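You operate a simulated robot arm through the tools that you are given. There is no shell and no other tool. Be economical: measure what you need, move in short steps, check, and stop when the job is done.

You run a simulated robot arm. Do the job below in one go: nothing can be reset, and whatever is moved stays where it is left.

Task
Set lamp three with DARK on: dim and the job card's fader full up, then DARK off.
Fine: DARK on before a fader moves; the other faders stay.

Only the result counts: the job must be done as asked and must still hold three seconds after the hand-in. Knocking over, shifting, dropping, spilling or breaking anything else fails it.

Robot
A 7-joint arm with a two-finger parallel gripper, fixed in place. Base frame: the origin is at the foot of the arm, x ahead of it, y to its left, z up. Lengths are in m, angles in rad, forces in N, time in s.
With the tool pointing down near the work surface it reaches from about 0.3 to 0.7 m from the base axis. Its first joint turns from -1.152 to 1.152 rad. Payload 1.57 kg.
The tool frame sits at the grasp point between the pads (the TCP): z along the fingers, y along the line on which they close. The tips reach 0.03 m beyond it. The gripper opens to 0.11 m. The fingers are 0.024 m wide and 0.012 m thick; the gripper's body (0.048 by 0.112 m) begins 0.078 m behind the TCP.
Orientation is that of the tool frame in the base frame, as a unit quaternion [w, x, y, z]. With the fingers straight down and closing along the base's y, the tool's x points along the base's -x, its y along +y and its z along -z.

Tools
- The arm moves only by the tool step_arm. Its argument "moves" is a list of rows, each a list of 2 entries, a list of its own where there are three numbers: the shift along the tool's x, y, z in units of 400 mm (1.0 is 400 mm), then the turn, a rotation vector about the tool's x, y, z in units of 90 degrees (1.0 is 90 degrees). In form: [[[dx, dy, dz], [rx, ry, rz]], ...]. A call has 1 to 8 rows; each row is the pose to reach, as a shift and turn from the pose commanded when the call began, along the tool's axes at that moment. "fingers" is the finger opening in m, from 0 to 0.11, set as the call begins (left out, the last holds). A call with a number of a shift or a turn outside -1 to 1 is refused whole. Rows are played at 5 a second. More than 0.05 m and 0.15 rad between two rows, or a gripper value outside its range, and nothing of the call is played. A pose out of reach is approached as far as the arm can. The call stops where the force on the tool passes 40 N (or 10 N more than at its start, if that is more) or the arm is blocked; 0.2 s more then pass. Each finger travels about 0.108 m/s and halts on what it meets, pressing with about 24 N; the grip force reading is that of the motor and also rises with nothing between the fingers. The clock runs only during rows and for 0.2 s after the last one: add rows that repeat a pose to give the fingers time. The reply holds the time, the measured pose of the TCP, the force on the tool along the base axes, the opening and the grip force, in the units named above and with some noise, with the torque about the TCP (base axes, N m) and any sound that the robot's microphone picked up.
- Cameras (640 x 400 px; columns grow to the right, rows downward): "scene" is fixed at [0.1615, -0.3917, 1.3986]; the picture's right is [0.80, -0.61, 0.00], its down [-0.38, -0.50, -0.78] and it looks along [0.47, 0.62, -0.62] (base axes); focal length 351 px, centre (320, 200). "wrist" rides on the gripper at [0.07, 0.016, -0.141] in the tool frame; the picture's right is [-0.23, 0.97, 0.00], its down [-0.86, -0.20, -0.48] and it looks along [-0.47, -0.11, 0.88] (tool axes); focal length 222 px, centre (320, 200). There is no depth. A picture from a camera that has moved, and an enlarged one, comes with that camera's place and axes in the base frame and with its lens.
- get_image(camera): a new picture of that camera. No time passes.
- close_up(camera, box): a new picture of the part [left, top, right, bottom] of that camera's present view, enlarged. No time passes.
- sign_off(): hands the job in; it is judged then, once.

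Go step by step. Nothing tells you positions but the pictures and the camera data: compare them with the known pose of the tool, close in by small moves and look again before you grip or let go. The budget is 120 turns and 64 pictures, counting those below and the enlarged ones. Unless the task says otherwise, let go and move clear before handing in, and close with one line.

The tools are called after "Request:" by a JSON object that holds its "fn" and its "kwargs". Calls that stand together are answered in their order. step_arm: Moves the arm, as the interface text tells. Its arguments: {"type":"object","properties":{"moves":{"type":"array","items":{"type":"array"}},"fingers":{"type":"number"}},"required":["moves"]} The other tools are called the same way: get_image (camera) takes a picture; close_up (camera, box) takes an enlarged picture of a part of a camera's view; sign_off () hands the job in.

At the start:

```text
time: 0.0
ee_pos: [0.3789, -0.1238, 1.1197]
tool_rot: [0.0, 0.0, 1.0, 0.0]
ft_force: [-0.5, -0.7, -0.3]
torque: [0.0, 0.02, 0.01]
width: 0.1098
grasp_force: 0.0
```

scene: 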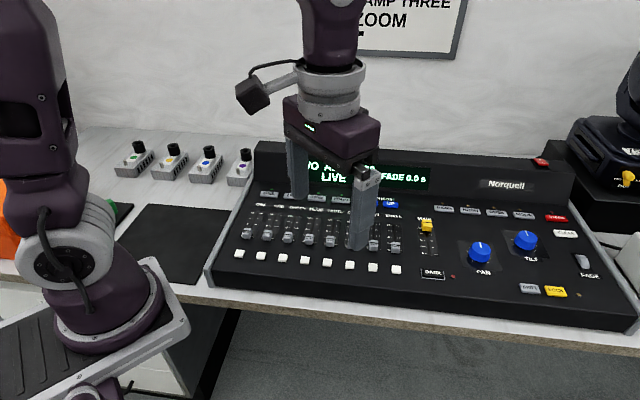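
wrist: 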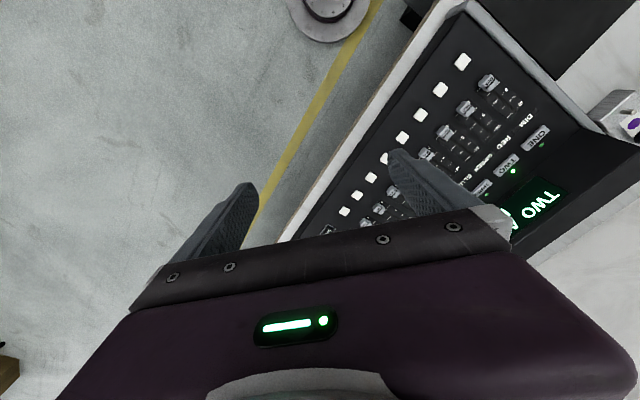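

I see a lighting desk with faders, buttons and a display, and a job card on the wall partly reading "LAMP THREE / ZOOM". I'll enlarge the relevant parts first.

Request:
{"fn": "close_up", "kwargs": {"camera": "scene", "box": [220, 140, 440, 290]}}

Request:
{"fn": "close_up", "kwargs": {"camera": "scene", "box": [400, 140, 640, 310]}}

Request:
{"fn": "close_up", "kwargs": {"camera": "scene", "box": [340, 0, 480, 80]}}

Request:
{"fn": "close_up", "kwargs": {"camera": "wrist", "box": [280, 30, 600, 250]}}

```text
2.67 times, centred on (330, 215) of scene
camera zoom: at [0.1615, -0.3917, 1.3986], right [0.8, -0.61, 0.0], down [-0.38, -0.5, -0.78], along [0.47, 0.62, -0.62], focal length 935 px, centre (293, 160)
```

zoom: 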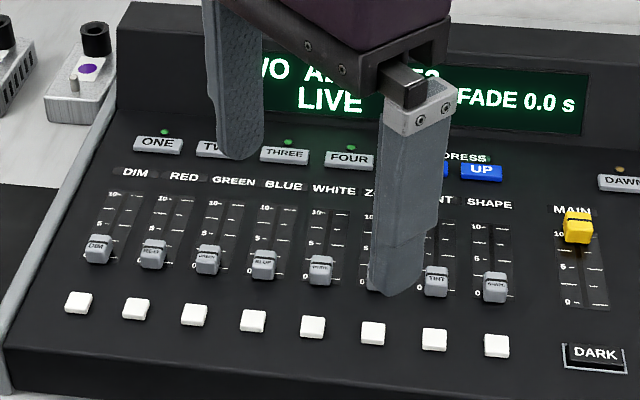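

```text
2.35 times, centred on (520, 225) of scene
camera zoom: at [0.1615, -0.3917, 1.3986], right [0.8, -0.61, 0.0], down [-0.38, -0.5, -0.78], along [0.47, 0.62, -0.62], focal length 825 px, centre (-151, 141)
```

zoom: 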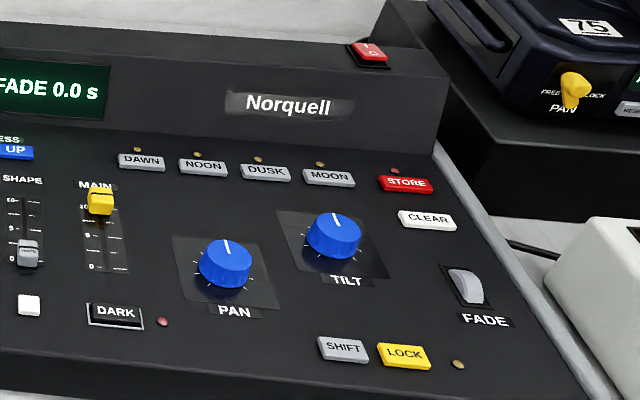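

```text
4.57 times, centred on (410, 40) of scene
camera zoom: at [0.1615, -0.3917, 1.3986], right [0.8, -0.61, 0.0], down [-0.38, -0.5, -0.78], along [0.47, 0.62, -0.62], focal length 1604 px, centre (-91, 931)
```

zoom: 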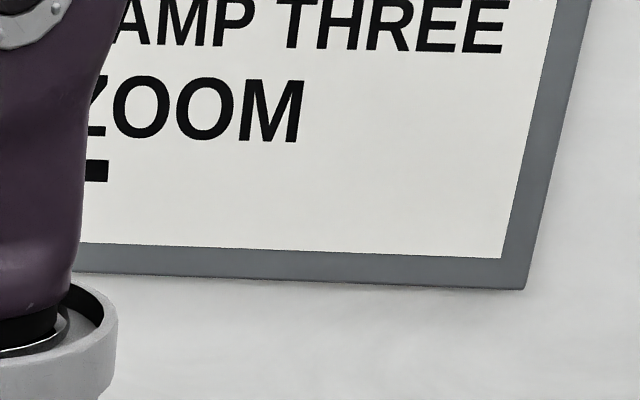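

```text
1.82 times, centred on (440, 140) of wrist
camera zoom: at [0.3095, -0.1077, 1.2616], right [0.23, 0.97, 0.0], down [0.86, -0.2, 0.48], along [0.47, -0.11, -0.88], focal length 404 px, centre (102, 309)
```

zoom: 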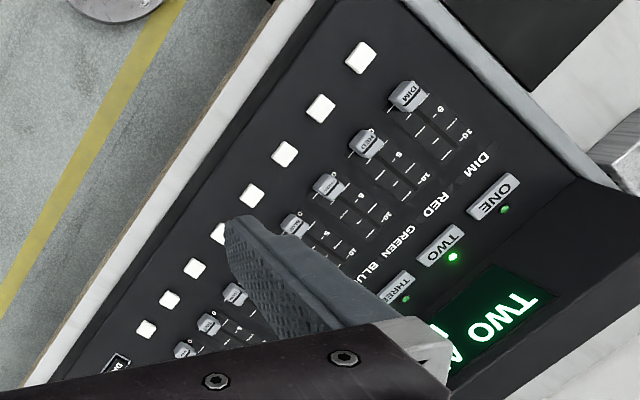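

The job card names ZOOM, lamp TWO is currently selected, and the desk sits at about 45° in the base frame. I'll turn the tool to line up with the desk and look again.

Request:
{"fn": "step_arm", "kwargs": {"moves": [[[0, 0, 0], [0, 0, -0.0833]], [[0, 0, 0], [0, 0, -0.1667]], [[0, 0, 0], [0, 0, -0.25]], [[0, 0, 0], [0, 0, -0.3333]], [[0, 0, 0], [0, 0, -0.4167]], [[0, 0, 0], [0, 0, -0.5]], [[0, 0, 0], [0, 0, -0.5]]], "fingers": 0.0}}

Request:
{"fn": "get_image", "kwargs": {"camera": "wrist"}}

Request:
{"fn": "get_image", "kwargs": {"camera": "scene"}}

```text
time: 1.6
ee_pos: [0.3772, -0.1232, 1.12]
tool_rot: [0.0, -0.384, 0.923, 0.0]
ft_force: [-0.7, -0.3, 0.6]
torque: [0.01, -0.03, -0.01]
width: 0.0
grasp_force: 21.4
```

```text
57 pictures are left
camera wrist: at [0.3181, -0.1622, 1.262], right [-0.53, 0.85, 0.0], down [0.74, 0.46, 0.48], along [0.41, 0.25, -0.88], focal length 222 px, centre (320, 200)
```

wrist: 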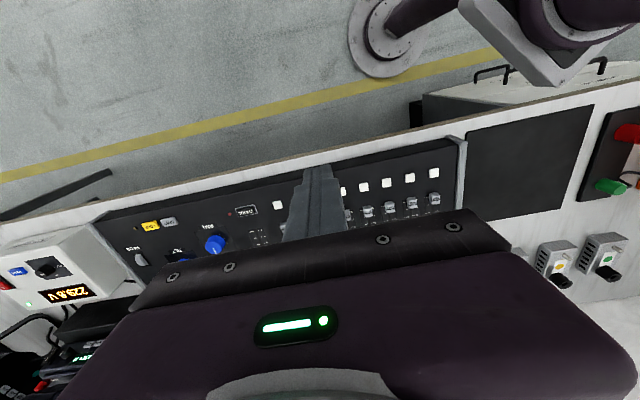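

```text
56 pictures are left
```

scene: 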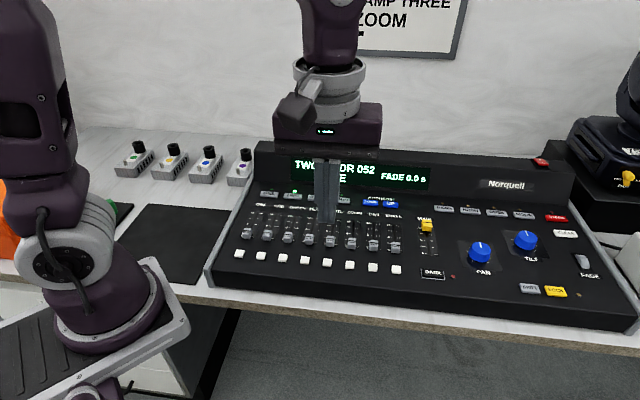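

The scene view agrees with the known tool pose to within a few pixels. I'll move forward over the desk so the wrist camera sees the panel, for a second view to triangulate.

Request:
{"fn": "step_arm", "kwargs": {"moves": [[[-0.1, 0, 0], [0, 0, 0]], [[-0.2, 0, 0], [0, 0, 0]], [[-0.3, 0, 0], [0, 0, 0]], [[-0.4, 0, 0], [0, 0, 0]], [[-0.5, 0, 0], [0, 0, 0]], [[-0.5, 0, 0], [0, 0, 0]]]}}

Request:
{"fn": "get_image", "kwargs": {"camera": "wrist"}}

Request:
{"fn": "get_image", "kwargs": {"camera": "scene"}}

```text
time: 3.0
ee_pos: [0.5204, 0.0184, 1.1192]
tool_rot: [0.0, -0.383, 0.924, 0.0]
ft_force: [-1.0, -0.2, 0.0]
torque: [0.0, -0.01, 0.01]
width: 0.0001
grasp_force: 21.1
```

```text
55 pictures are left
camera wrist: at [0.4609, -0.0208, 1.2618], right [-0.53, 0.85, 0.0], down [0.75, 0.46, 0.48], along [0.41, 0.25, -0.88], focal length 222 px, centre (320, 200)
```

wrist: 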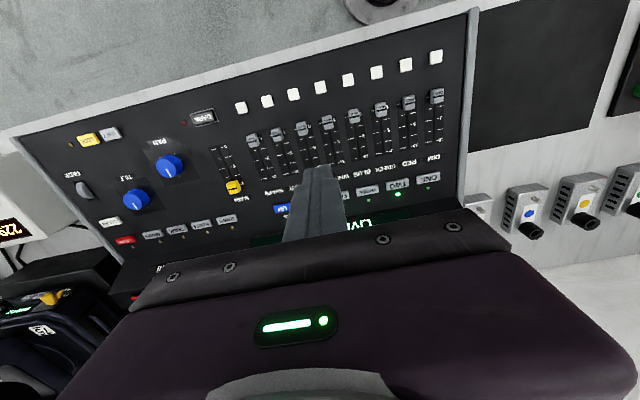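

```text
54 pictures are left
```

scene: 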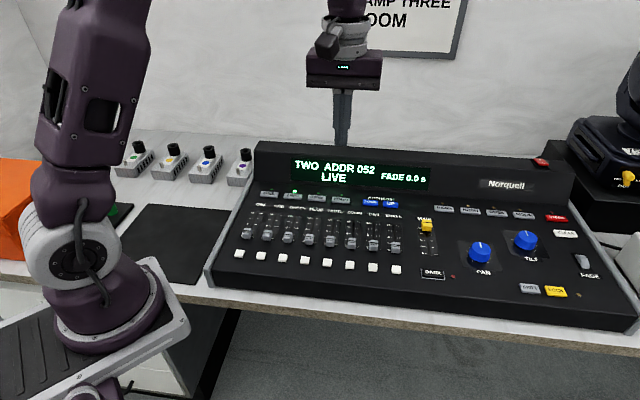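

Both views now show the panel clear of the arm. I'll enlarge them to measure positions.

Request:
{"fn": "close_up", "kwargs": {"camera": "wrist", "box": [180, 40, 480, 240]}}

Request:
{"fn": "close_up", "kwargs": {"camera": "scene", "box": [220, 150, 460, 300]}}

```text
2.00 times, centred on (330, 140) of wrist
camera zoom: at [0.4609, -0.0208, 1.2618], right [-0.53, 0.85, 0.0], down [0.75, 0.46, 0.48], along [0.41, 0.25, -0.88], focal length 444 px, centre (300, 320)
```

zoom: 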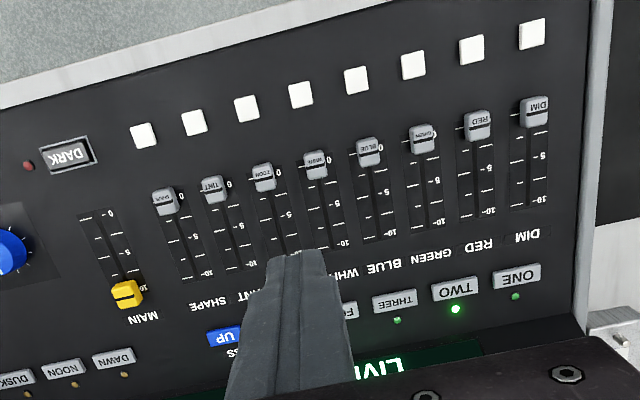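

```text
2.67 times, centred on (340, 225) of scene
camera zoom: at [0.1615, -0.3917, 1.3986], right [0.8, -0.61, 0.0], down [-0.38, -0.5, -0.78], along [0.47, 0.62, -0.62], focal length 935 px, centre (267, 133)
```

zoom: 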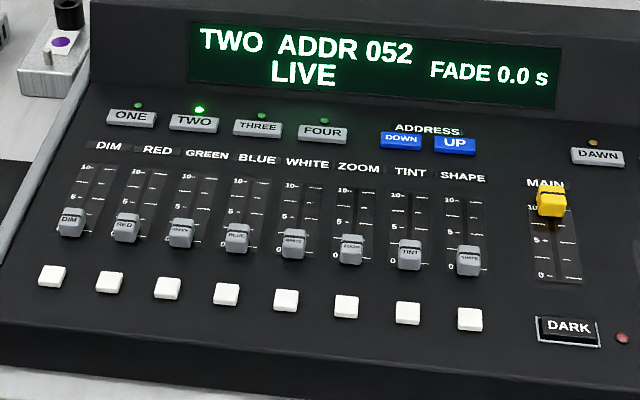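

The panel comes out nearly flat at z≈0.84, with DARK at about (0.62, -0.164). I'll move the closed fingers above DARK.

Request:
{"fn": "step_arm", "kwargs": {"moves": [[[0.0208, -0.0707, 0.068], [0, 0, 0]], [[0.0416, -0.1414, 0.136], [0, 0, 0]], [[0.0624, -0.2121, 0.204], [0, 0, 0]], [[0.0832, -0.2829, 0.272], [0, 0, 0]], [[0.1039, -0.3536, 0.34], [0, 0, 0]], [[0.1247, -0.4243, 0.408], [0, 0, 0]], [[0.1455, -0.495, 0.475], [0, 0, 0]], [[0.1455, -0.495, 0.475], [0, 0, 0]]]}}

Request:
{"fn": "get_image", "kwargs": {"camera": "wrist"}}

Request:
{"fn": "close_up", "kwargs": {"camera": "scene", "box": [360, 180, 520, 300]}}

```text
time: 4.8
ee_pos: [0.6161, -0.1627, 0.9296]
tool_rot: [-0.001, -0.382, 0.924, 0.001]
ft_force: [0.0, 0.4, -0.6]
torque: [-0.01, 0.01, 0.01]
width: 0.0
grasp_force: 21.2
```

```text
51 pictures are left
camera wrist: at [0.5566, -0.2021, 1.0706], right [-0.53, 0.85, 0.0], down [0.75, 0.46, 0.48], along [0.41, 0.25, -0.88], focal length 222 px, centre (320, 200)
```

wrist: 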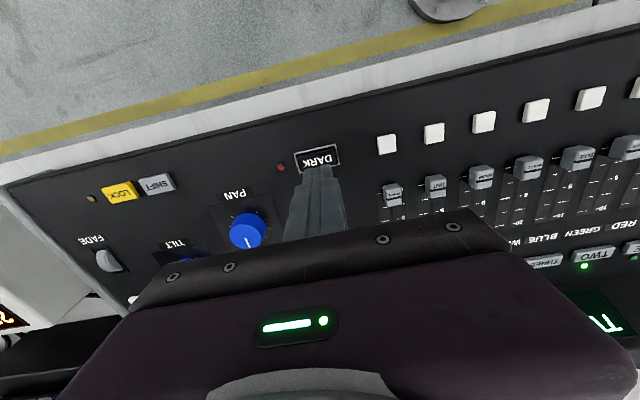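

```text
3.33 times, centred on (440, 240) of scene
camera zoom: at [0.1615, -0.3917, 1.3986], right [0.8, -0.61, 0.0], down [-0.38, -0.5, -0.78], along [0.47, 0.62, -0.62], focal length 1169 px, centre (-80, 67)
```

zoom: 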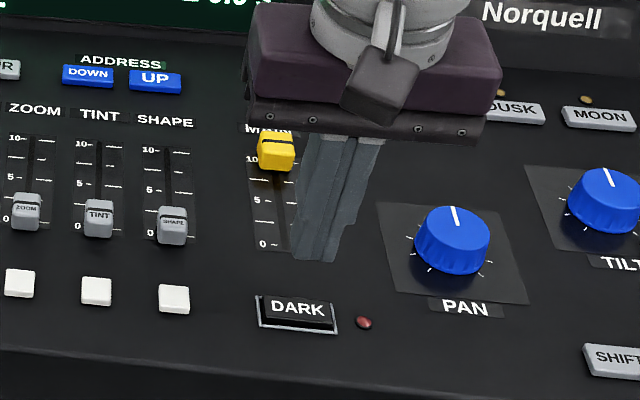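

The fingertip is about 5 cm above DARK and on target within a few mm. I'll correct sideways and go down gently.

Request:
{"fn": "step_arm", "kwargs": {"moves": [[[-0.0025, -0.01, 0.025], [0, 0, 0]], [[-0.0025, -0.01, 0.05], [0, 0, 0]], [[-0.0025, -0.01, 0.075], [0, 0, 0]], [[-0.0025, -0.01, 0.09], [0, 0, 0]], [[-0.0025, -0.01, 0.105], [0, 0, 0]], [[-0.0025, -0.01, 0.105], [0, 0, 0]]]}}

Request:
{"fn": "close_up", "kwargs": {"camera": "scene", "box": [360, 180, 520, 300]}}

Request:
{"fn": "close_up", "kwargs": {"camera": "wrist", "box": [200, 80, 440, 230]}}

```text
time: 6.2
ee_pos: [0.6224, -0.1656, 0.8871]
tool_rot: [0.0, -0.384, 0.924, 0.0]
ft_force: [-0.9, 0.2, -0.4]
torque: [0.0, -0.03, -0.02]
width: 0.0
grasp_force: 21.5
```

```text
3.33 times, centred on (440, 240) of scene
camera zoom: at [0.1615, -0.3917, 1.3986], right [0.8, -0.61, 0.0], down [-0.38, -0.5, -0.78], along [0.47, 0.62, -0.62], focal length 1169 px, centre (-80, 67)
```

zoom: 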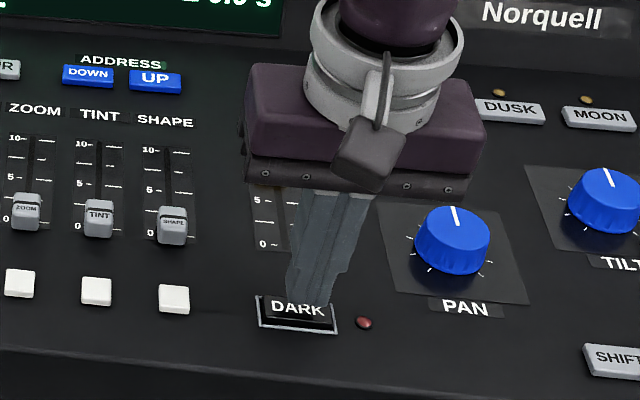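

```text
2.67 times, centred on (320, 155) of wrist
camera zoom: at [0.5626, -0.2038, 1.0293], right [-0.53, 0.85, 0.0], down [0.75, 0.46, 0.48], along [0.41, 0.25, -0.88], focal length 592 px, centre (320, 320)
```

zoom: 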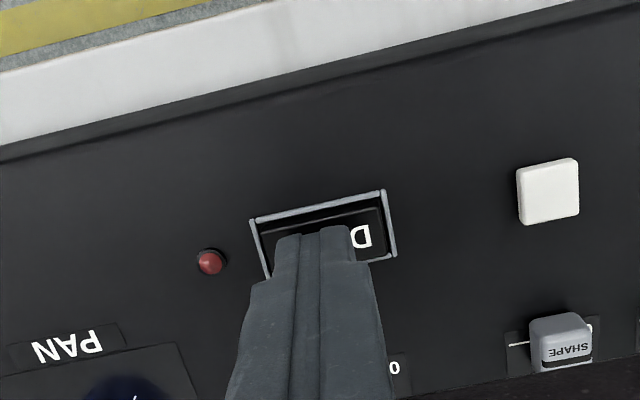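

The tip is just above the key and slightly right of centre. I'll shift 3 mm left and press in small steps, watching the force.

Request:
{"fn": "step_arm", "kwargs": {"moves": [[[0.002, 0.008, 0.0], [0, 0, 0]], [[0.002, 0.008, 0.0075], [0, 0, 0]], [[0.002, 0.008, 0.0125], [0, 0, 0]], [[0.002, 0.008, 0.0175], [0, 0, 0]], [[0.002, 0.008, 0.0225], [0, 0, 0]], [[0.002, 0.008, 0.0225], [0, 0, 0]]]}}

Request:
{"fn": "close_up", "kwargs": {"camera": "scene", "box": [360, 180, 520, 300]}}

```text
time: 7.6
ee_pos: [0.6196, -0.1638, 0.8782]
tool_rot: [0.0, -0.383, 0.924, 0.0]
ft_force: [0.2, -0.1, -0.3]
torque: [-0.01, -0.04, -0.02]
width: 0.0002
grasp_force: 21.9
```

```text
3.33 times, centred on (440, 240) of scene
camera zoom: at [0.1615, -0.3917, 1.3986], right [0.8, -0.61, 0.0], down [-0.38, -0.5, -0.78], along [0.47, 0.62, -0.62], focal length 1169 px, centre (-80, 67)
```

zoom: 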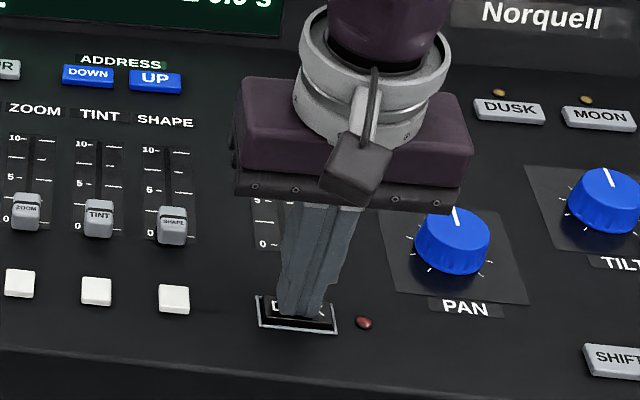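

No contact yet, with the tip at z≈0.848. I'll continue in 2 mm steps.

Request:
{"fn": "step_arm", "kwargs": {"moves": [[[0, 0, 0.005], [0, 0, 0]], [[0, 0, 0.01], [0, 0, 0]], [[0, 0, 0.015], [0, 0, 0]], [[0, 0, 0.015], [0, 0, 0]]]}}

Request:
{"fn": "close_up", "kwargs": {"camera": "scene", "box": [360, 180, 520, 300]}}

```text
time: 8.6
ee_pos: [0.6189, -0.1619, 0.8731]
tool_rot: [0.0, -0.382, 0.924, -0.001]
ft_force: [1.1, 1.3, 5.1]
torque: [0.03, -0.01, 0.01]
width: 0.0
grasp_force: 21.5
heard: click
```

```text
3.33 times, centred on (440, 240) of scene
camera zoom: at [0.1614, -0.3917, 1.3986], right [0.8, -0.61, 0.0], down [-0.38, -0.5, -0.78], along [0.47, 0.62, -0.62], focal length 1169 px, centre (-80, 67)
```

zoom: 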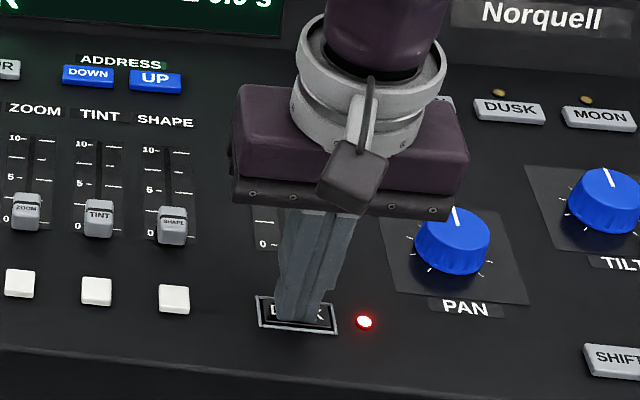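

DARK clicked and its red LED is lit. I'll rise clear and check that it stays on.

Request:
{"fn": "step_arm", "kwargs": {"moves": [[[0, 0, -0.08], [0, 0, 0]], [[0, 0, -0.16], [0, 0, 0]], [[0, 0, -0.25], [0, 0, 0]], [[0, 0, -0.25], [0, 0, 0]]]}}

Request:
{"fn": "get_image", "kwargs": {"camera": "scene"}}

```text
time: 9.6
ee_pos: [0.6208, -0.1639, 0.9727]
tool_rot: [0.0, -0.383, 0.924, 0.001]
ft_force: [0.0, -0.7, 0.3]
torque: [-0.05, 0.03, -0.01]
width: 0.0003
grasp_force: 21.5
```

```text
45 pictures are left
```

scene: 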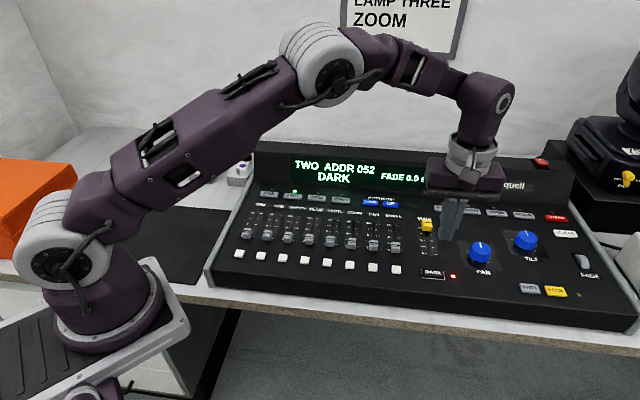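

DARK is on, shown on the display and by the LED, and the card reads "LAMP THREE / ZOOM". Next I move above key THREE.

Request:
{"fn": "step_arm", "kwargs": {"moves": [[[-0.0657, 0.0829, 0], [0, 0, 0]], [[-0.1314, 0.1658, 0], [0, 0, 0]], [[-0.197, 0.2486, 0], [0, 0, 0]], [[-0.2628, 0.3315, 0], [0, 0, 0]], [[-0.3285, 0.4144, 0], [0, 0, 0]], [[-0.3942, 0.4973, 0], [0, 0, 0]], [[-0.4599, 0.58, 0], [0, 0, 0]], [[-0.5256, 0.663, 0], [0, 0, 0]]]}}

Request:
{"fn": "close_up", "kwargs": {"camera": "scene", "box": [240, 130, 400, 230]}}

Request:
{"fn": "close_up", "kwargs": {"camera": "wrist", "box": [200, 80, 440, 230]}}

```text
time: 11.4
ee_pos: [0.5821, 0.1736, 0.9734]
tool_rot: [0.001, -0.381, 0.924, 0.0]
ft_force: [-0.3, 0.3, -0.5]
torque: [-0.05, 0.0, -0.03]
width: 0.0
grasp_force: 21.4
```

```text
4.00 times, centred on (320, 180) of scene
camera zoom: at [0.1614, -0.3917, 1.3986], right [0.8, -0.61, 0.0], down [-0.38, -0.5, -0.78], along [0.47, 0.62, -0.62], focal length 1403 px, centre (320, 280)
```

zoom: 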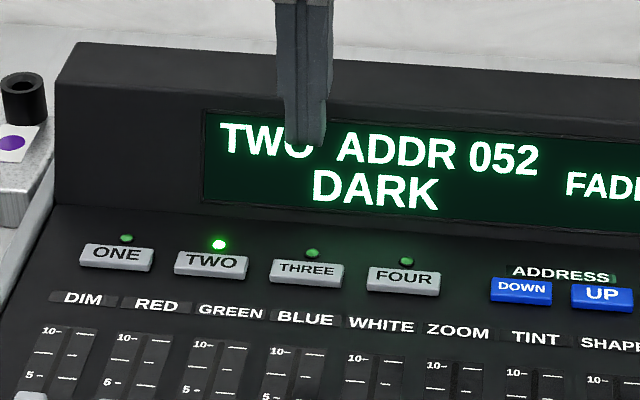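

```text
2.67 times, centred on (320, 155) of wrist
camera zoom: at [0.5218, 0.1342, 1.1152], right [-0.53, 0.85, 0.0], down [0.75, 0.46, 0.48], along [0.41, 0.25, -0.88], focal length 592 px, centre (320, 320)
```

zoom: 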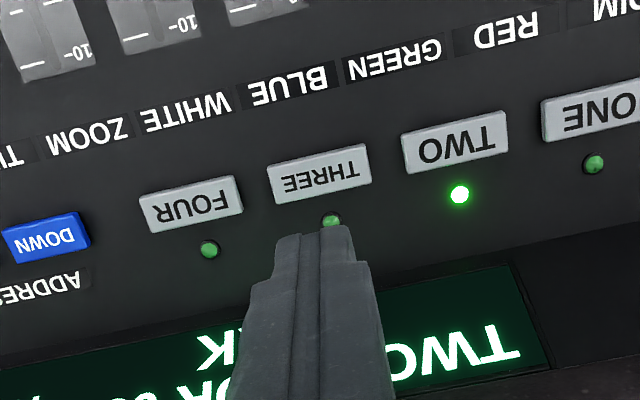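

The finger is right above THREE according to both cameras. I'll descend straight down.

Request:
{"fn": "step_arm", "kwargs": {"moves": [[[0, 0, 0.06], [0, 0, 0]], [[0, 0, 0.12], [0, 0, 0]], [[0, 0, 0.17], [0, 0, 0]], [[0, 0, 0.21], [0, 0, 0]], [[0, 0, 0.225], [0, 0, 0]], [[0, 0, 0.225], [0, 0, 0]]]}}

Request:
{"fn": "close_up", "kwargs": {"camera": "scene", "box": [240, 130, 400, 230]}}

Request:
{"fn": "close_up", "kwargs": {"camera": "wrist", "box": [200, 80, 440, 230]}}

```text
time: 12.8
ee_pos: [0.5801, 0.1741, 0.882]
tool_rot: [0.001, -0.383, 0.924, 0.0]
ft_force: [0.2, -0.5, -0.4]
torque: [0.03, 0.02, 0.01]
width: 0.0
grasp_force: 21.5
```

```text
4.00 times, centred on (320, 180) of scene
camera zoom: at [0.1615, -0.3917, 1.3986], right [0.8, -0.61, 0.0], down [-0.38, -0.5, -0.78], along [0.47, 0.62, -0.62], focal length 1403 px, centre (320, 280)
```

zoom: 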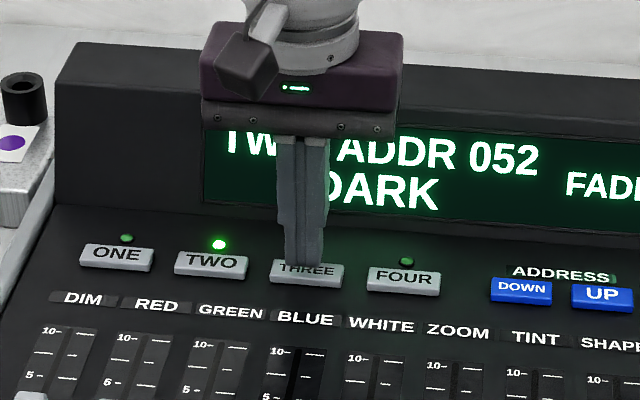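

```text
2.67 times, centred on (320, 155) of wrist
camera zoom: at [0.5207, 0.1351, 1.0245], right [-0.53, 0.85, 0.0], down [0.75, 0.46, 0.48], along [0.41, 0.25, -0.88], focal length 592 px, centre (320, 320)
```

zoom: 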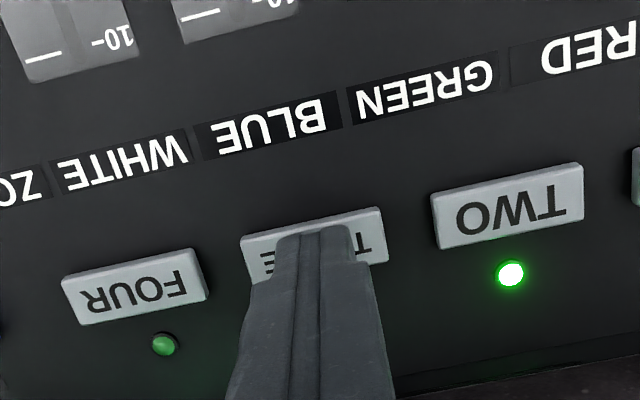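

The tip at z≈0.852 is centred just above THREE, so I press in 2 mm steps.

Request:
{"fn": "step_arm", "kwargs": {"moves": [[[0, 0, 0.006], [0, 0, 0]], [[0, 0, 0.012], [0, 0, 0]], [[0, 0, 0.017], [0, 0, 0]], [[0, 0, 0.022], [0, 0, 0]], [[0, 0, 0.022], [0, 0, 0]]]}}

Request:
{"fn": "close_up", "kwargs": {"camera": "scene", "box": [240, 130, 400, 230]}}

```text
time: 14.0
ee_pos: [0.5795, 0.1735, 0.8746]
tool_rot: [0.001, -0.383, 0.924, 0.0]
ft_force: [1.1, 0.3, 2.3]
torque: [0.0, -0.07, -0.05]
width: 0.0001
grasp_force: 21.4
heard: click
```

```text
4.00 times, centred on (320, 180) of scene
camera zoom: at [0.1615, -0.3917, 1.3986], right [0.8, -0.61, 0.0], down [-0.38, -0.5, -0.78], along [0.47, 0.62, -0.62], focal length 1403 px, centre (320, 280)
```

zoom: 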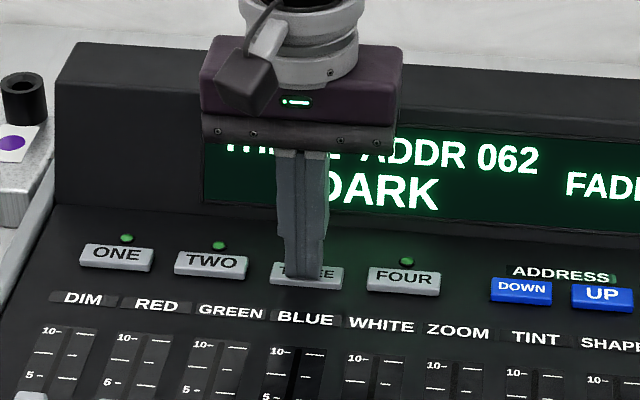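

THREE is now selected and DARK still shows on the display. I'll rise and move to just in front of the DIM fader cap, on the operator side.

Request:
{"fn": "step_arm", "kwargs": {"moves": [[[0, 0, -0.1], [0, 0, 0]], [[0, 0, -0.2], [0, 0, 0]], [[0.0919, 0.0676, -0.2], [0, 0, 0]], [[0.1838, 0.1352, -0.2], [0, 0, 0]], [[0.2757, 0.2028, -0.2], [0, 0, 0]], [[0.3676, 0.2704, -0.2], [0, 0, 0]], [[0.4594, 0.338, -0.17], [0, 0, 0]], [[0.4594, 0.338, -0.17], [0, 0, 0]]]}}

Request:
{"fn": "close_up", "kwargs": {"camera": "scene", "box": [220, 150, 460, 300]}}

Request:
{"fn": "close_up", "kwargs": {"camera": "wrist", "box": [200, 80, 440, 230]}}

```text
time: 15.8
ee_pos: [0.3547, 0.1383, 0.941]
tool_rot: [0.0, -0.383, 0.924, 0.001]
ft_force: [0.3, 0.5, 0.2]
torque: [-0.05, 0.01, 0.01]
width: 0.0
grasp_force: 21.4
```

```text
2.67 times, centred on (340, 225) of scene
camera zoom: at [0.1615, -0.3917, 1.3986], right [0.8, -0.61, 0.0], down [-0.38, -0.5, -0.78], along [0.47, 0.62, -0.62], focal length 935 px, centre (267, 133)
```

zoom: 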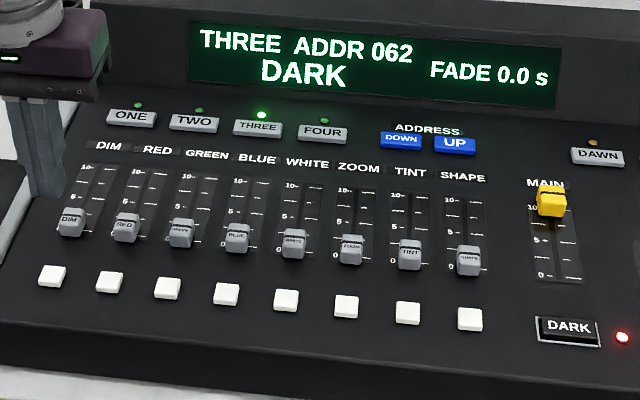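

```text
2.67 times, centred on (320, 155) of wrist
camera zoom: at [0.2948, 0.0995, 1.0827], right [-0.53, 0.85, 0.0], down [0.75, 0.46, 0.48], along [0.41, 0.25, -0.88], focal length 592 px, centre (320, 320)
```

zoom: 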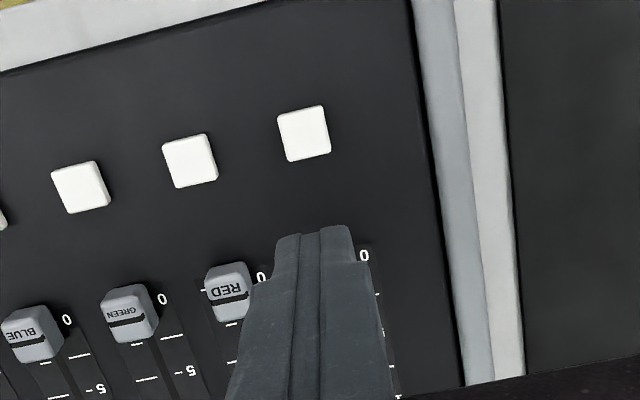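

The tool is over the gap between the DIM cap and its white button, with about 5 mm margin each way. I'll go down in part and check before pushing.

Request:
{"fn": "step_arm", "kwargs": {"moves": [[[0.001, 0, 0.05], [0, 0, 0]], [[0.001, 0, 0.1], [0, 0, 0]], [[0.001, 0, 0.14], [0, 0, 0]], [[0.001, 0, 0.15], [0, 0, 0]], [[0.001, 0, 0.15], [0, 0, 0]]]}}

Request:
{"fn": "close_up", "kwargs": {"camera": "scene", "box": [220, 180, 340, 280]}}

Request:
{"fn": "close_up", "kwargs": {"camera": "wrist", "box": [200, 80, 440, 230]}}

```text
time: 17.0
ee_pos: [0.3543, 0.138, 0.8813]
tool_rot: [0.0, -0.384, 0.924, 0.001]
ft_force: [0.3, -0.3, 0.9]
torque: [-0.04, 0.01, -0.02]
width: 0.0001
grasp_force: 20.9
```

```text
4.00 times, centred on (280, 230) of scene
camera zoom: at [0.1615, -0.3917, 1.3986], right [0.8, -0.61, 0.0], down [-0.38, -0.5, -0.78], along [0.47, 0.62, -0.62], focal length 1403 px, centre (480, 80)
```

zoom: 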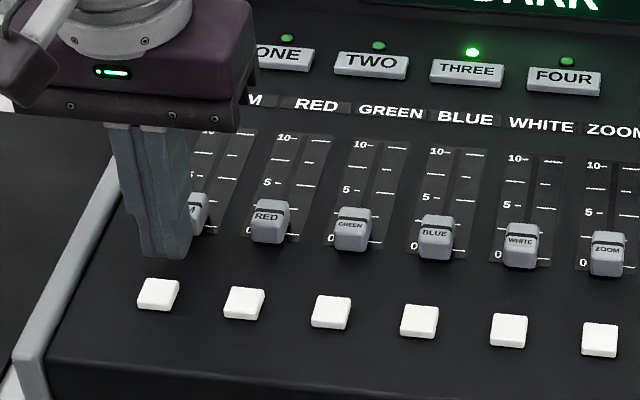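

```text
2.67 times, centred on (320, 155) of wrist
camera zoom: at [0.2947, 0.0994, 1.0239], right [-0.53, 0.85, 0.0], down [0.75, 0.46, 0.48], along [0.41, 0.25, -0.88], focal length 592 px, centre (320, 320)
```

zoom: 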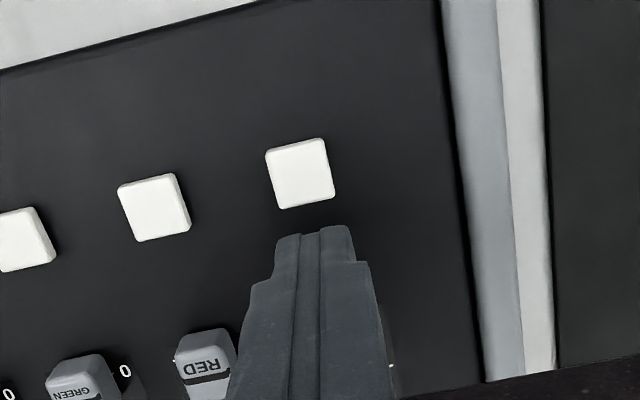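

The finger is in the gap, with its tip at about 0.851. I'll lower it 4 mm more, nudge right 2 mm and start pushing DIM away from the operator.

Request:
{"fn": "step_arm", "kwargs": {"moves": [[[0, -0.005, 0.01], [0, 0, 0]], [[-0.02, -0.005, 0.01], [0, 0, 0]], [[-0.035, -0.005, 0.01], [0, 0, 0]], [[-0.05, -0.005, 0.01], [0, 0, 0]], [[-0.065, -0.005, 0.01], [0, 0, 0]], [[-0.08, -0.005, 0.01], [0, 0, 0]]]}}

Request:
{"fn": "close_up", "kwargs": {"camera": "scene", "box": [220, 180, 340, 280]}}

```text
time: 18.4
ee_pos: [0.378, 0.16, 0.8782]
tool_rot: [0.001, -0.383, 0.924, 0.0]
ft_force: [0.5, -0.5, -0.6]
torque: [-0.01, 0.04, 0.0]
width: 0.0
grasp_force: 21.0
```

```text
4.00 times, centred on (280, 230) of scene
camera zoom: at [0.1615, -0.3917, 1.3986], right [0.8, -0.61, 0.0], down [-0.38, -0.5, -0.78], along [0.47, 0.62, -0.62], focal length 1403 px, centre (480, 80)
```

zoom: 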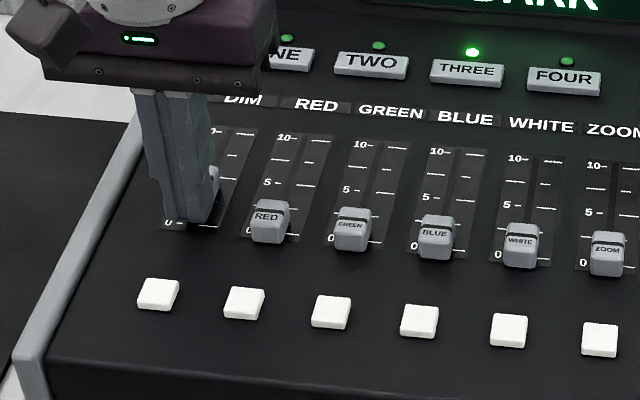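

The DIM cap is moving with the finger and the force stays low, so I keep pushing.

Request:
{"fn": "step_arm", "kwargs": {"moves": [[[-0.015, 0, 0], [0, 0, 0]], [[-0.03, 0, 0], [0, 0, 0]], [[-0.045, 0, 0], [0, 0, 0]], [[-0.06, 0, 0], [0, 0, 0]], [[-0.075, 0, 0], [0, 0, 0]], [[-0.09, 0, 0], [0, 0, 0]]]}}

Request:
{"fn": "close_up", "kwargs": {"camera": "scene", "box": [220, 160, 340, 260]}}

```text
time: 19.8
ee_pos: [0.404, 0.185, 0.8785]
tool_rot: [0.0, -0.382, 0.924, 0.0]
ft_force: [0.3, 0.3, 0.3]
torque: [0.01, 0.0, 0.02]
width: 0.0
grasp_force: 20.9
```

```text
4.00 times, centred on (280, 210) of scene
camera zoom: at [0.1615, -0.3917, 1.3986], right [0.8, -0.61, 0.0], down [-0.38, -0.5, -0.78], along [0.47, 0.62, -0.62], focal length 1403 px, centre (480, 160)
```

zoom: 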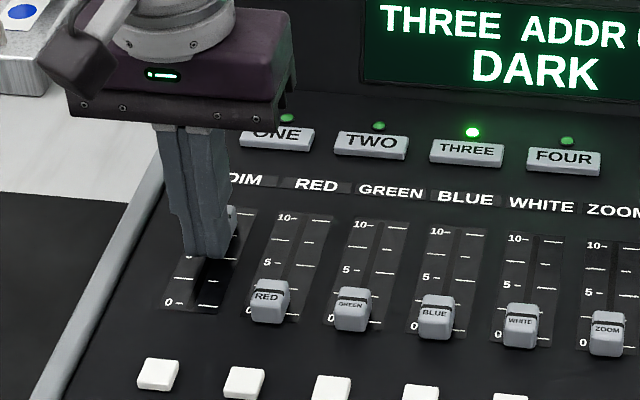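

The cap is close to the 10 mark. I'll continue in 3 mm steps until the end stop shows up in the force.

Request:
{"fn": "step_arm", "kwargs": {"moves": [[[-0.0075, 0, 0], [0, 0, 0]], [[-0.015, 0, 0], [0, 0, 0]], [[-0.0225, 0, 0], [0, 0, 0]], [[-0.03, 0, 0], [0, 0, 0]], [[-0.0375, 0, 0], [0, 0, 0]]]}}

Request:
{"fn": "close_up", "kwargs": {"camera": "scene", "box": [220, 160, 340, 260]}}

```text
time: 21.0
ee_pos: [0.4137, 0.1959, 0.8783]
tool_rot: [0.0, -0.382, 0.924, 0.0]
ft_force: [0.4, 0.2, -0.1]
torque: [0.01, 0.03, 0.04]
width: 0.0
grasp_force: 20.9
```

```text
4.00 times, centred on (280, 210) of scene
camera zoom: at [0.1615, -0.3917, 1.3986], right [0.8, -0.61, 0.0], down [-0.38, -0.5, -0.78], along [0.47, 0.62, -0.62], focal length 1403 px, centre (480, 160)
```

zoom: 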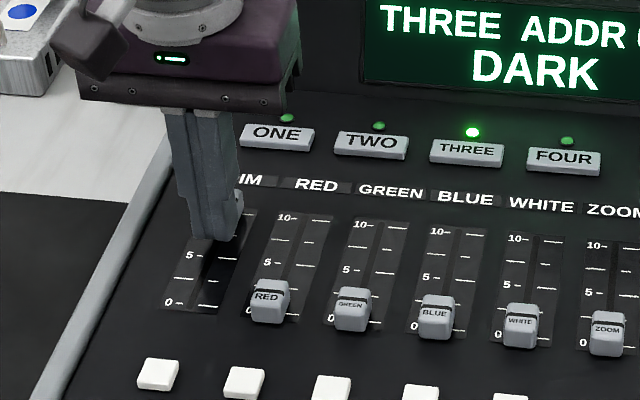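

There's no end stop yet, so I keep going in small steps.

Request:
{"fn": "step_arm", "kwargs": {"moves": [[[-0.005, 0, 0], [0, 0, 0]], [[-0.01, 0, 0], [0, 0, 0]], [[-0.015, 0, 0], [0, 0, 0]], [[-0.02, 0, 0], [0, 0, 0]], [[-0.025, 0, 0], [0, 0, 0]]]}}

Request:
{"fn": "close_up", "kwargs": {"camera": "scene", "box": [220, 160, 340, 260]}}

```text
time: 22.2
ee_pos: [0.4211, 0.2011, 0.8764]
tool_rot: [0.0, -0.383, 0.924, 0.0]
ft_force: [-6.7, -6.7, 3.7]
torque: [-0.15, 0.13, 0.0]
width: 0.0003
grasp_force: 20.7
```

```text
4.00 times, centred on (280, 210) of scene
camera zoom: at [0.1613, -0.3919, 1.3985], right [0.8, -0.61, 0.0], down [-0.38, -0.5, -0.78], along [0.47, 0.62, -0.62], focal length 1403 px, centre (480, 160)
```

zoom: 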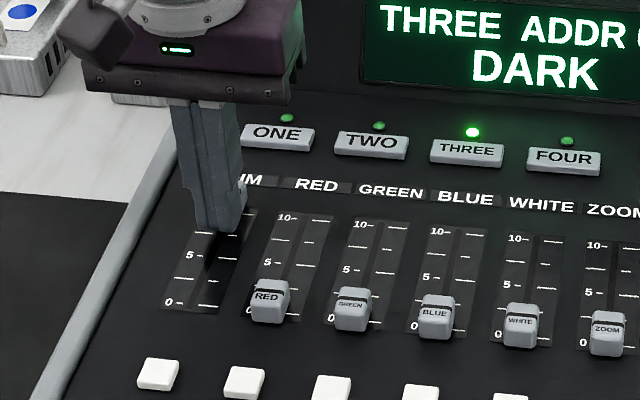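

DIM hit its end stop at about 9.5 N. I'll back off 1 cm, rise, and go over to in front of the ZOOM cap.

Request:
{"fn": "step_arm", "kwargs": {"moves": [[[0.025, 0, 0], [0, 0, 0]], [[0.025, 0, -0.1], [0, 0, 0]], [[0.04, -0.0585, -0.17], [0, 0, 0]], [[0.08, -0.165, -0.17], [0, 0, 0]], [[0.117, -0.27, -0.17], [0, 0, 0]], [[0.154, -0.375, -0.17], [0, 0, 0]], [[0.191, -0.48, -0.17], [0, 0, 0]], [[0.228, -0.585, -0.17], [0, 0, 0]]]}}

Request:
{"fn": "close_up", "kwargs": {"camera": "scene", "box": [220, 150, 460, 300]}}

Request:
{"fn": "close_up", "kwargs": {"camera": "wrist", "box": [200, 80, 440, 230]}}

```text
time: 24.0
ee_pos: [0.5253, -0.0291, 0.9456]
tool_rot: [0.0, -0.383, 0.924, 0.0]
ft_force: [0.4, 0.3, 0.3]
torque: [0.04, -0.02, 0.02]
width: 0.0
grasp_force: 21.1
```

```text
2.67 times, centred on (340, 225) of scene
camera zoom: at [0.1615, -0.3917, 1.3985], right [0.8, -0.61, 0.0], down [-0.38, -0.5, -0.78], along [0.47, 0.62, -0.62], focal length 935 px, centre (267, 133)
```

zoom: 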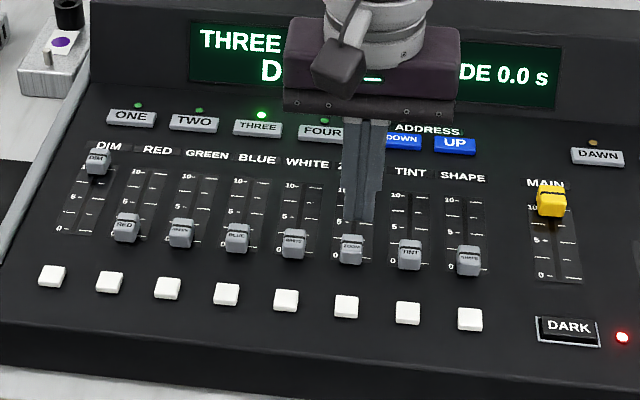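

```text
2.67 times, centred on (320, 155) of wrist
camera zoom: at [0.4647, -0.0679, 1.087], right [-0.53, 0.85, 0.0], down [0.74, 0.46, 0.48], along [0.41, 0.25, -0.88], focal length 592 px, centre (320, 320)
```

zoom: 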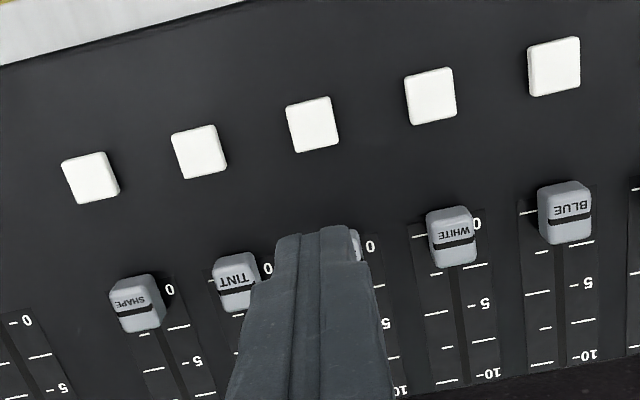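

DIM sits at the top. The finger is over the ZOOM gap about 3 mm off, so I correct and descend.

Request:
{"fn": "step_arm", "kwargs": {"moves": [[[0.005, 0.006, 0.0], [0, 0, 0]], [[0.005, 0.006, 0.06], [0, 0, 0]], [[0.005, 0.006, 0.11], [0, 0, 0]], [[0.005, 0.006, 0.14], [0, 0, 0]], [[0.005, 0.006, 0.14], [0, 0, 0]]]}}

Request:
{"fn": "close_up", "kwargs": {"camera": "scene", "box": [290, 180, 410, 280]}}

Request:
{"fn": "close_up", "kwargs": {"camera": "wrist", "box": [200, 80, 440, 230]}}

```text
time: 25.2
ee_pos: [0.5181, -0.0285, 0.888]
tool_rot: [0.0, -0.383, 0.924, 0.0]
ft_force: [-0.3, -0.2, -0.3]
torque: [-0.03, 0.01, 0.02]
width: 0.0
grasp_force: 21.8
```

```text
4.00 times, centred on (350, 230) of scene
camera zoom: at [0.1615, -0.3917, 1.3986], right [0.8, -0.61, 0.0], down [-0.38, -0.5, -0.78], along [0.47, 0.62, -0.62], focal length 1403 px, centre (200, 80)
```

zoom: 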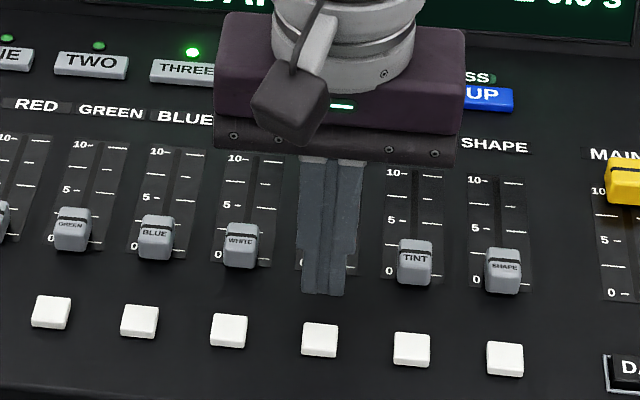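

```text
2.67 times, centred on (320, 155) of wrist
camera zoom: at [0.4601, -0.0668, 1.0302], right [-0.53, 0.85, 0.0], down [0.75, 0.46, 0.48], along [0.41, 0.25, -0.88], focal length 592 px, centre (320, 320)
```

zoom: 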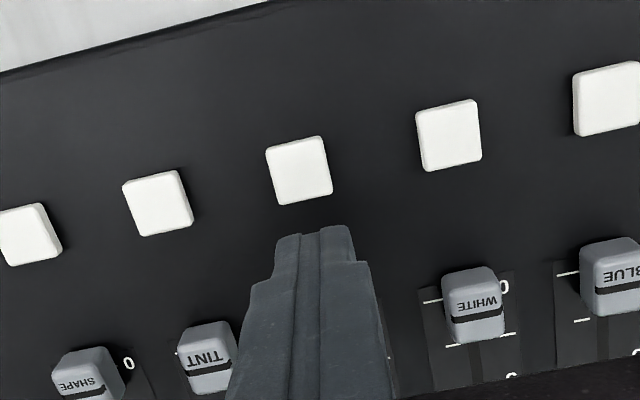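

The alignment matches the DIM approach, so I lower 1 cm and start the push on ZOOM.

Request:
{"fn": "step_arm", "kwargs": {"moves": [[[0, -0.004, 0.0125], [0, 0, 0]], [[0, -0.004, 0.024], [0, 0, 0]], [[-0.02, -0.004, 0.024], [0, 0, 0]], [[-0.035, -0.004, 0.024], [0, 0, 0]], [[-0.05, -0.004, 0.024], [0, 0, 0]], [[-0.065, -0.004, 0.024], [0, 0, 0]], [[-0.08, -0.004, 0.024], [0, 0, 0]]]}}

Request:
{"fn": "close_up", "kwargs": {"camera": "scene", "box": [290, 180, 410, 280]}}

```text
time: 26.8
ee_pos: [0.5431, -0.006, 0.8806]
tool_rot: [0.0, -0.383, 0.924, 0.0]
ft_force: [-0.5, 0.3, 0.4]
torque: [0.0, 0.0, 0.0]
width: 0.0
grasp_force: 20.5
```

```text
4.00 times, centred on (350, 230) of scene
camera zoom: at [0.1615, -0.3917, 1.3986], right [0.8, -0.61, 0.0], down [-0.38, -0.5, -0.78], along [0.47, 0.62, -0.62], focal length 1403 px, centre (200, 80)
```

zoom: 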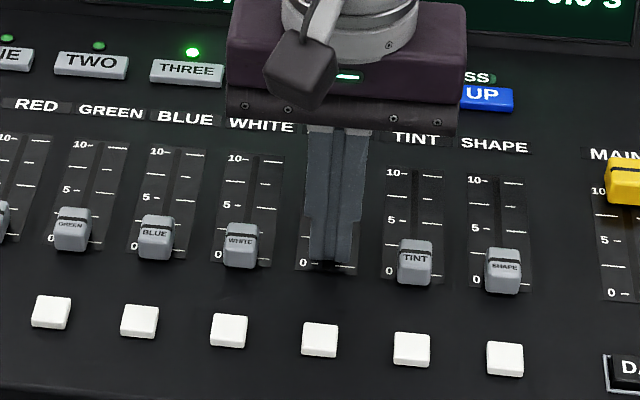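

The ZOOM cap is being pushed and the slot behind the finger is empty. I carry on.

Request:
{"fn": "step_arm", "kwargs": {"moves": [[[-0.015, 0, 0], [0, 0, 0]], [[-0.03, 0, 0], [0, 0, 0]], [[-0.045, 0, 0], [0, 0, 0]], [[-0.06, 0, 0], [0, 0, 0]], [[-0.075, 0, 0], [0, 0, 0]], [[-0.09, 0, 0], [0, 0, 0]], [[-0.105, 0, 0], [0, 0, 0]], [[-0.12, 0, 0], [0, 0, 0]]]}}

Request:
{"fn": "step_arm", "kwargs": {"moves": [[[-0.005, 0, 0], [0, 0, 0]], [[-0.01, 0, 0], [0, 0, 0]], [[-0.015, 0, 0], [0, 0, 0]], [[-0.02, 0, 0], [0, 0, 0]], [[-0.025, 0, 0], [0, 0, 0]], [[-0.03, 0, 0], [0, 0, 0]]]}}

Request:
{"fn": "close_up", "kwargs": {"camera": "scene", "box": [290, 160, 410, 260]}}

```text
time: 28.6
ee_pos: [0.5771, 0.0289, 0.8799]
tool_rot: [0.0, -0.383, 0.924, 0.0]
ft_force: [0.4, -0.3, 0.9]
torque: [-0.02, 0.0, 0.0]
width: 0.0
grasp_force: 21.3
```

```text
time: 30.0
ee_pos: [0.5842, 0.0367, 0.8807]
tool_rot: [-0.001, -0.382, 0.924, -0.001]
ft_force: [-2.4, -4.3, 0.6]
torque: [-0.12, 0.09, -0.04]
width: 0.0
grasp_force: 21.2
```

```text
4.00 times, centred on (350, 210) of scene
camera zoom: at [0.1614, -0.3918, 1.3985], right [0.8, -0.61, 0.0], down [-0.38, -0.5, -0.78], along [0.47, 0.62, -0.62], focal length 1403 px, centre (200, 160)
```

zoom: 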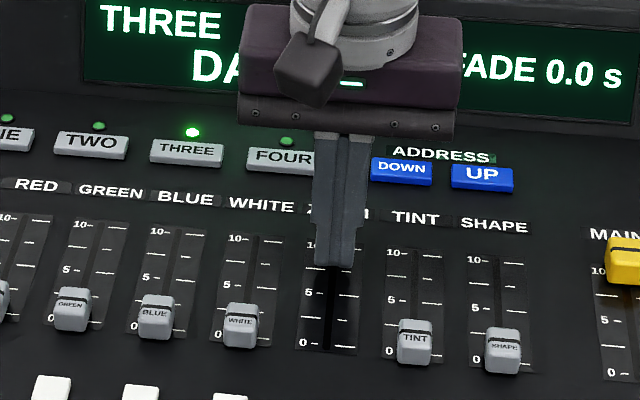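

The stop is just reached at about 5 N. I'll press 2 mm more to be sure.

Request:
{"fn": "step_arm", "kwargs": {"moves": [[[-0.003, 0, 0], [0, 0, 0]], [[-0.006, 0, 0], [0, 0, 0]], [[-0.006, 0, 0], [0, 0, 0]]]}}

```text
time: 30.8
ee_pos: [0.5868, 0.0377, 0.8798]
tool_rot: [-0.001, -0.383, 0.924, 0.0]
ft_force: [-8.0, -11.8, -5.1]
torque: [-0.36, 0.21, -0.03]
width: 0.0
grasp_force: 20.7
```

ZOOM is firmly at its end stop. I'll back off, rise, and go above DARK.

Request:
{"fn": "step_arm", "kwargs": {"moves": [[[0.025, 0, 0], [0, 0, 0]], [[0.025, 0, -0.1], [0, 0, 0]], [[0.06, -0.04, -0.16], [0, 0, 0]], [[0.12, -0.13, -0.16], [0, 0, 0]], [[0.18, -0.225, -0.16], [0, 0, 0]], [[0.24, -0.32, -0.15], [0, 0, 0]], [[0.298, -0.415, -0.1], [0, 0, 0]], [[0.298, -0.415, -0.1], [0, 0, 0]]]}}

Request:
{"fn": "close_up", "kwargs": {"camera": "scene", "box": [220, 150, 460, 300]}}

Request:
{"fn": "close_up", "kwargs": {"camera": "wrist", "box": [200, 80, 440, 230]}}

```text
time: 32.6
ee_pos: [0.6194, -0.1637, 0.9179]
tool_rot: [0.0, -0.382, 0.924, 0.0]
ft_force: [0.2, -1.4, -0.1]
torque: [0.01, 0.01, 0.01]
width: 0.0
grasp_force: 20.8
```

```text
2.67 times, centred on (340, 225) of scene
camera zoom: at [0.1615, -0.3917, 1.3986], right [0.8, -0.61, 0.0], down [-0.38, -0.5, -0.78], along [0.47, 0.62, -0.62], focal length 935 px, centre (267, 133)
```

zoom: 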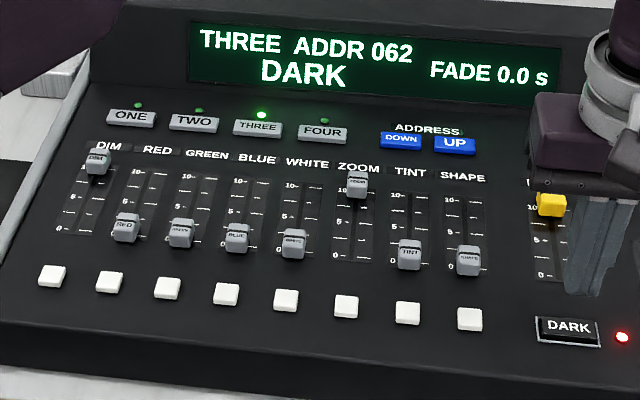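

```text
2.67 times, centred on (320, 155) of wrist
camera zoom: at [0.5602, -0.2021, 1.0608], right [-0.53, 0.85, 0.0], down [0.75, 0.46, 0.48], along [0.41, 0.25, -0.88], focal length 592 px, centre (320, 320)
```

zoom: 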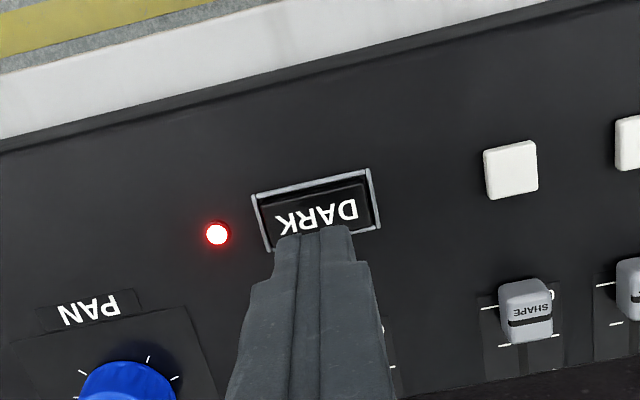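

DIM and ZOOM are both at the top, the other faders are unchanged, and the finger is over DARK. I press it again.

Request:
{"fn": "step_arm", "kwargs": {"moves": [[[0, 0, 0.04], [0, 0, 0]], [[0, 0, 0.075], [0, 0, 0]], [[0, 0, 0.095], [0, 0, 0]], [[0, 0, 0.1025], [0, 0, 0]], [[0, 0, 0.1075], [0, 0, 0]], [[0, 0, 0.1125], [0, 0, 0]], [[0, 0, 0.1125], [0, 0, 0]]]}}

Request:
{"fn": "close_up", "kwargs": {"camera": "scene", "box": [280, 150, 520, 300]}}

```text
time: 34.2
ee_pos: [0.6212, -0.1625, 0.8747]
tool_rot: [0.0, -0.383, 0.924, 0.0]
ft_force: [1.4, 0.2, 0.9]
torque: [0.0, -0.05, -0.01]
width: 0.0003
grasp_force: 21.9
```

```text
2.67 times, centred on (400, 225) of scene
camera zoom: at [0.1615, -0.3917, 1.3986], right [0.8, -0.61, 0.0], down [-0.38, -0.5, -0.78], along [0.47, 0.62, -0.62], focal length 935 px, centre (107, 133)
```

zoom: 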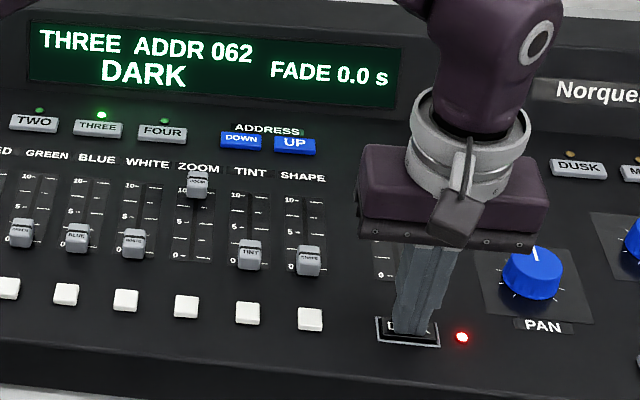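

The key is touched but hasn't clicked. I press slightly further.

Request:
{"fn": "step_arm", "kwargs": {"moves": [[[0, 0, 0.004], [0, 0, 0]], [[0, 0, 0.008], [0, 0, 0]], [[0, 0, 0.008], [0, 0, 0]]]}}

```text
time: 35.0
ee_pos: [0.6194, -0.163, 0.8724]
tool_rot: [0.0, -0.383, 0.924, 0.0]
ft_force: [-5.2, 1.2, 12.5]
torque: [0.05, 0.15, 0.01]
width: 0.0001
grasp_force: 21.0
heard: click
```

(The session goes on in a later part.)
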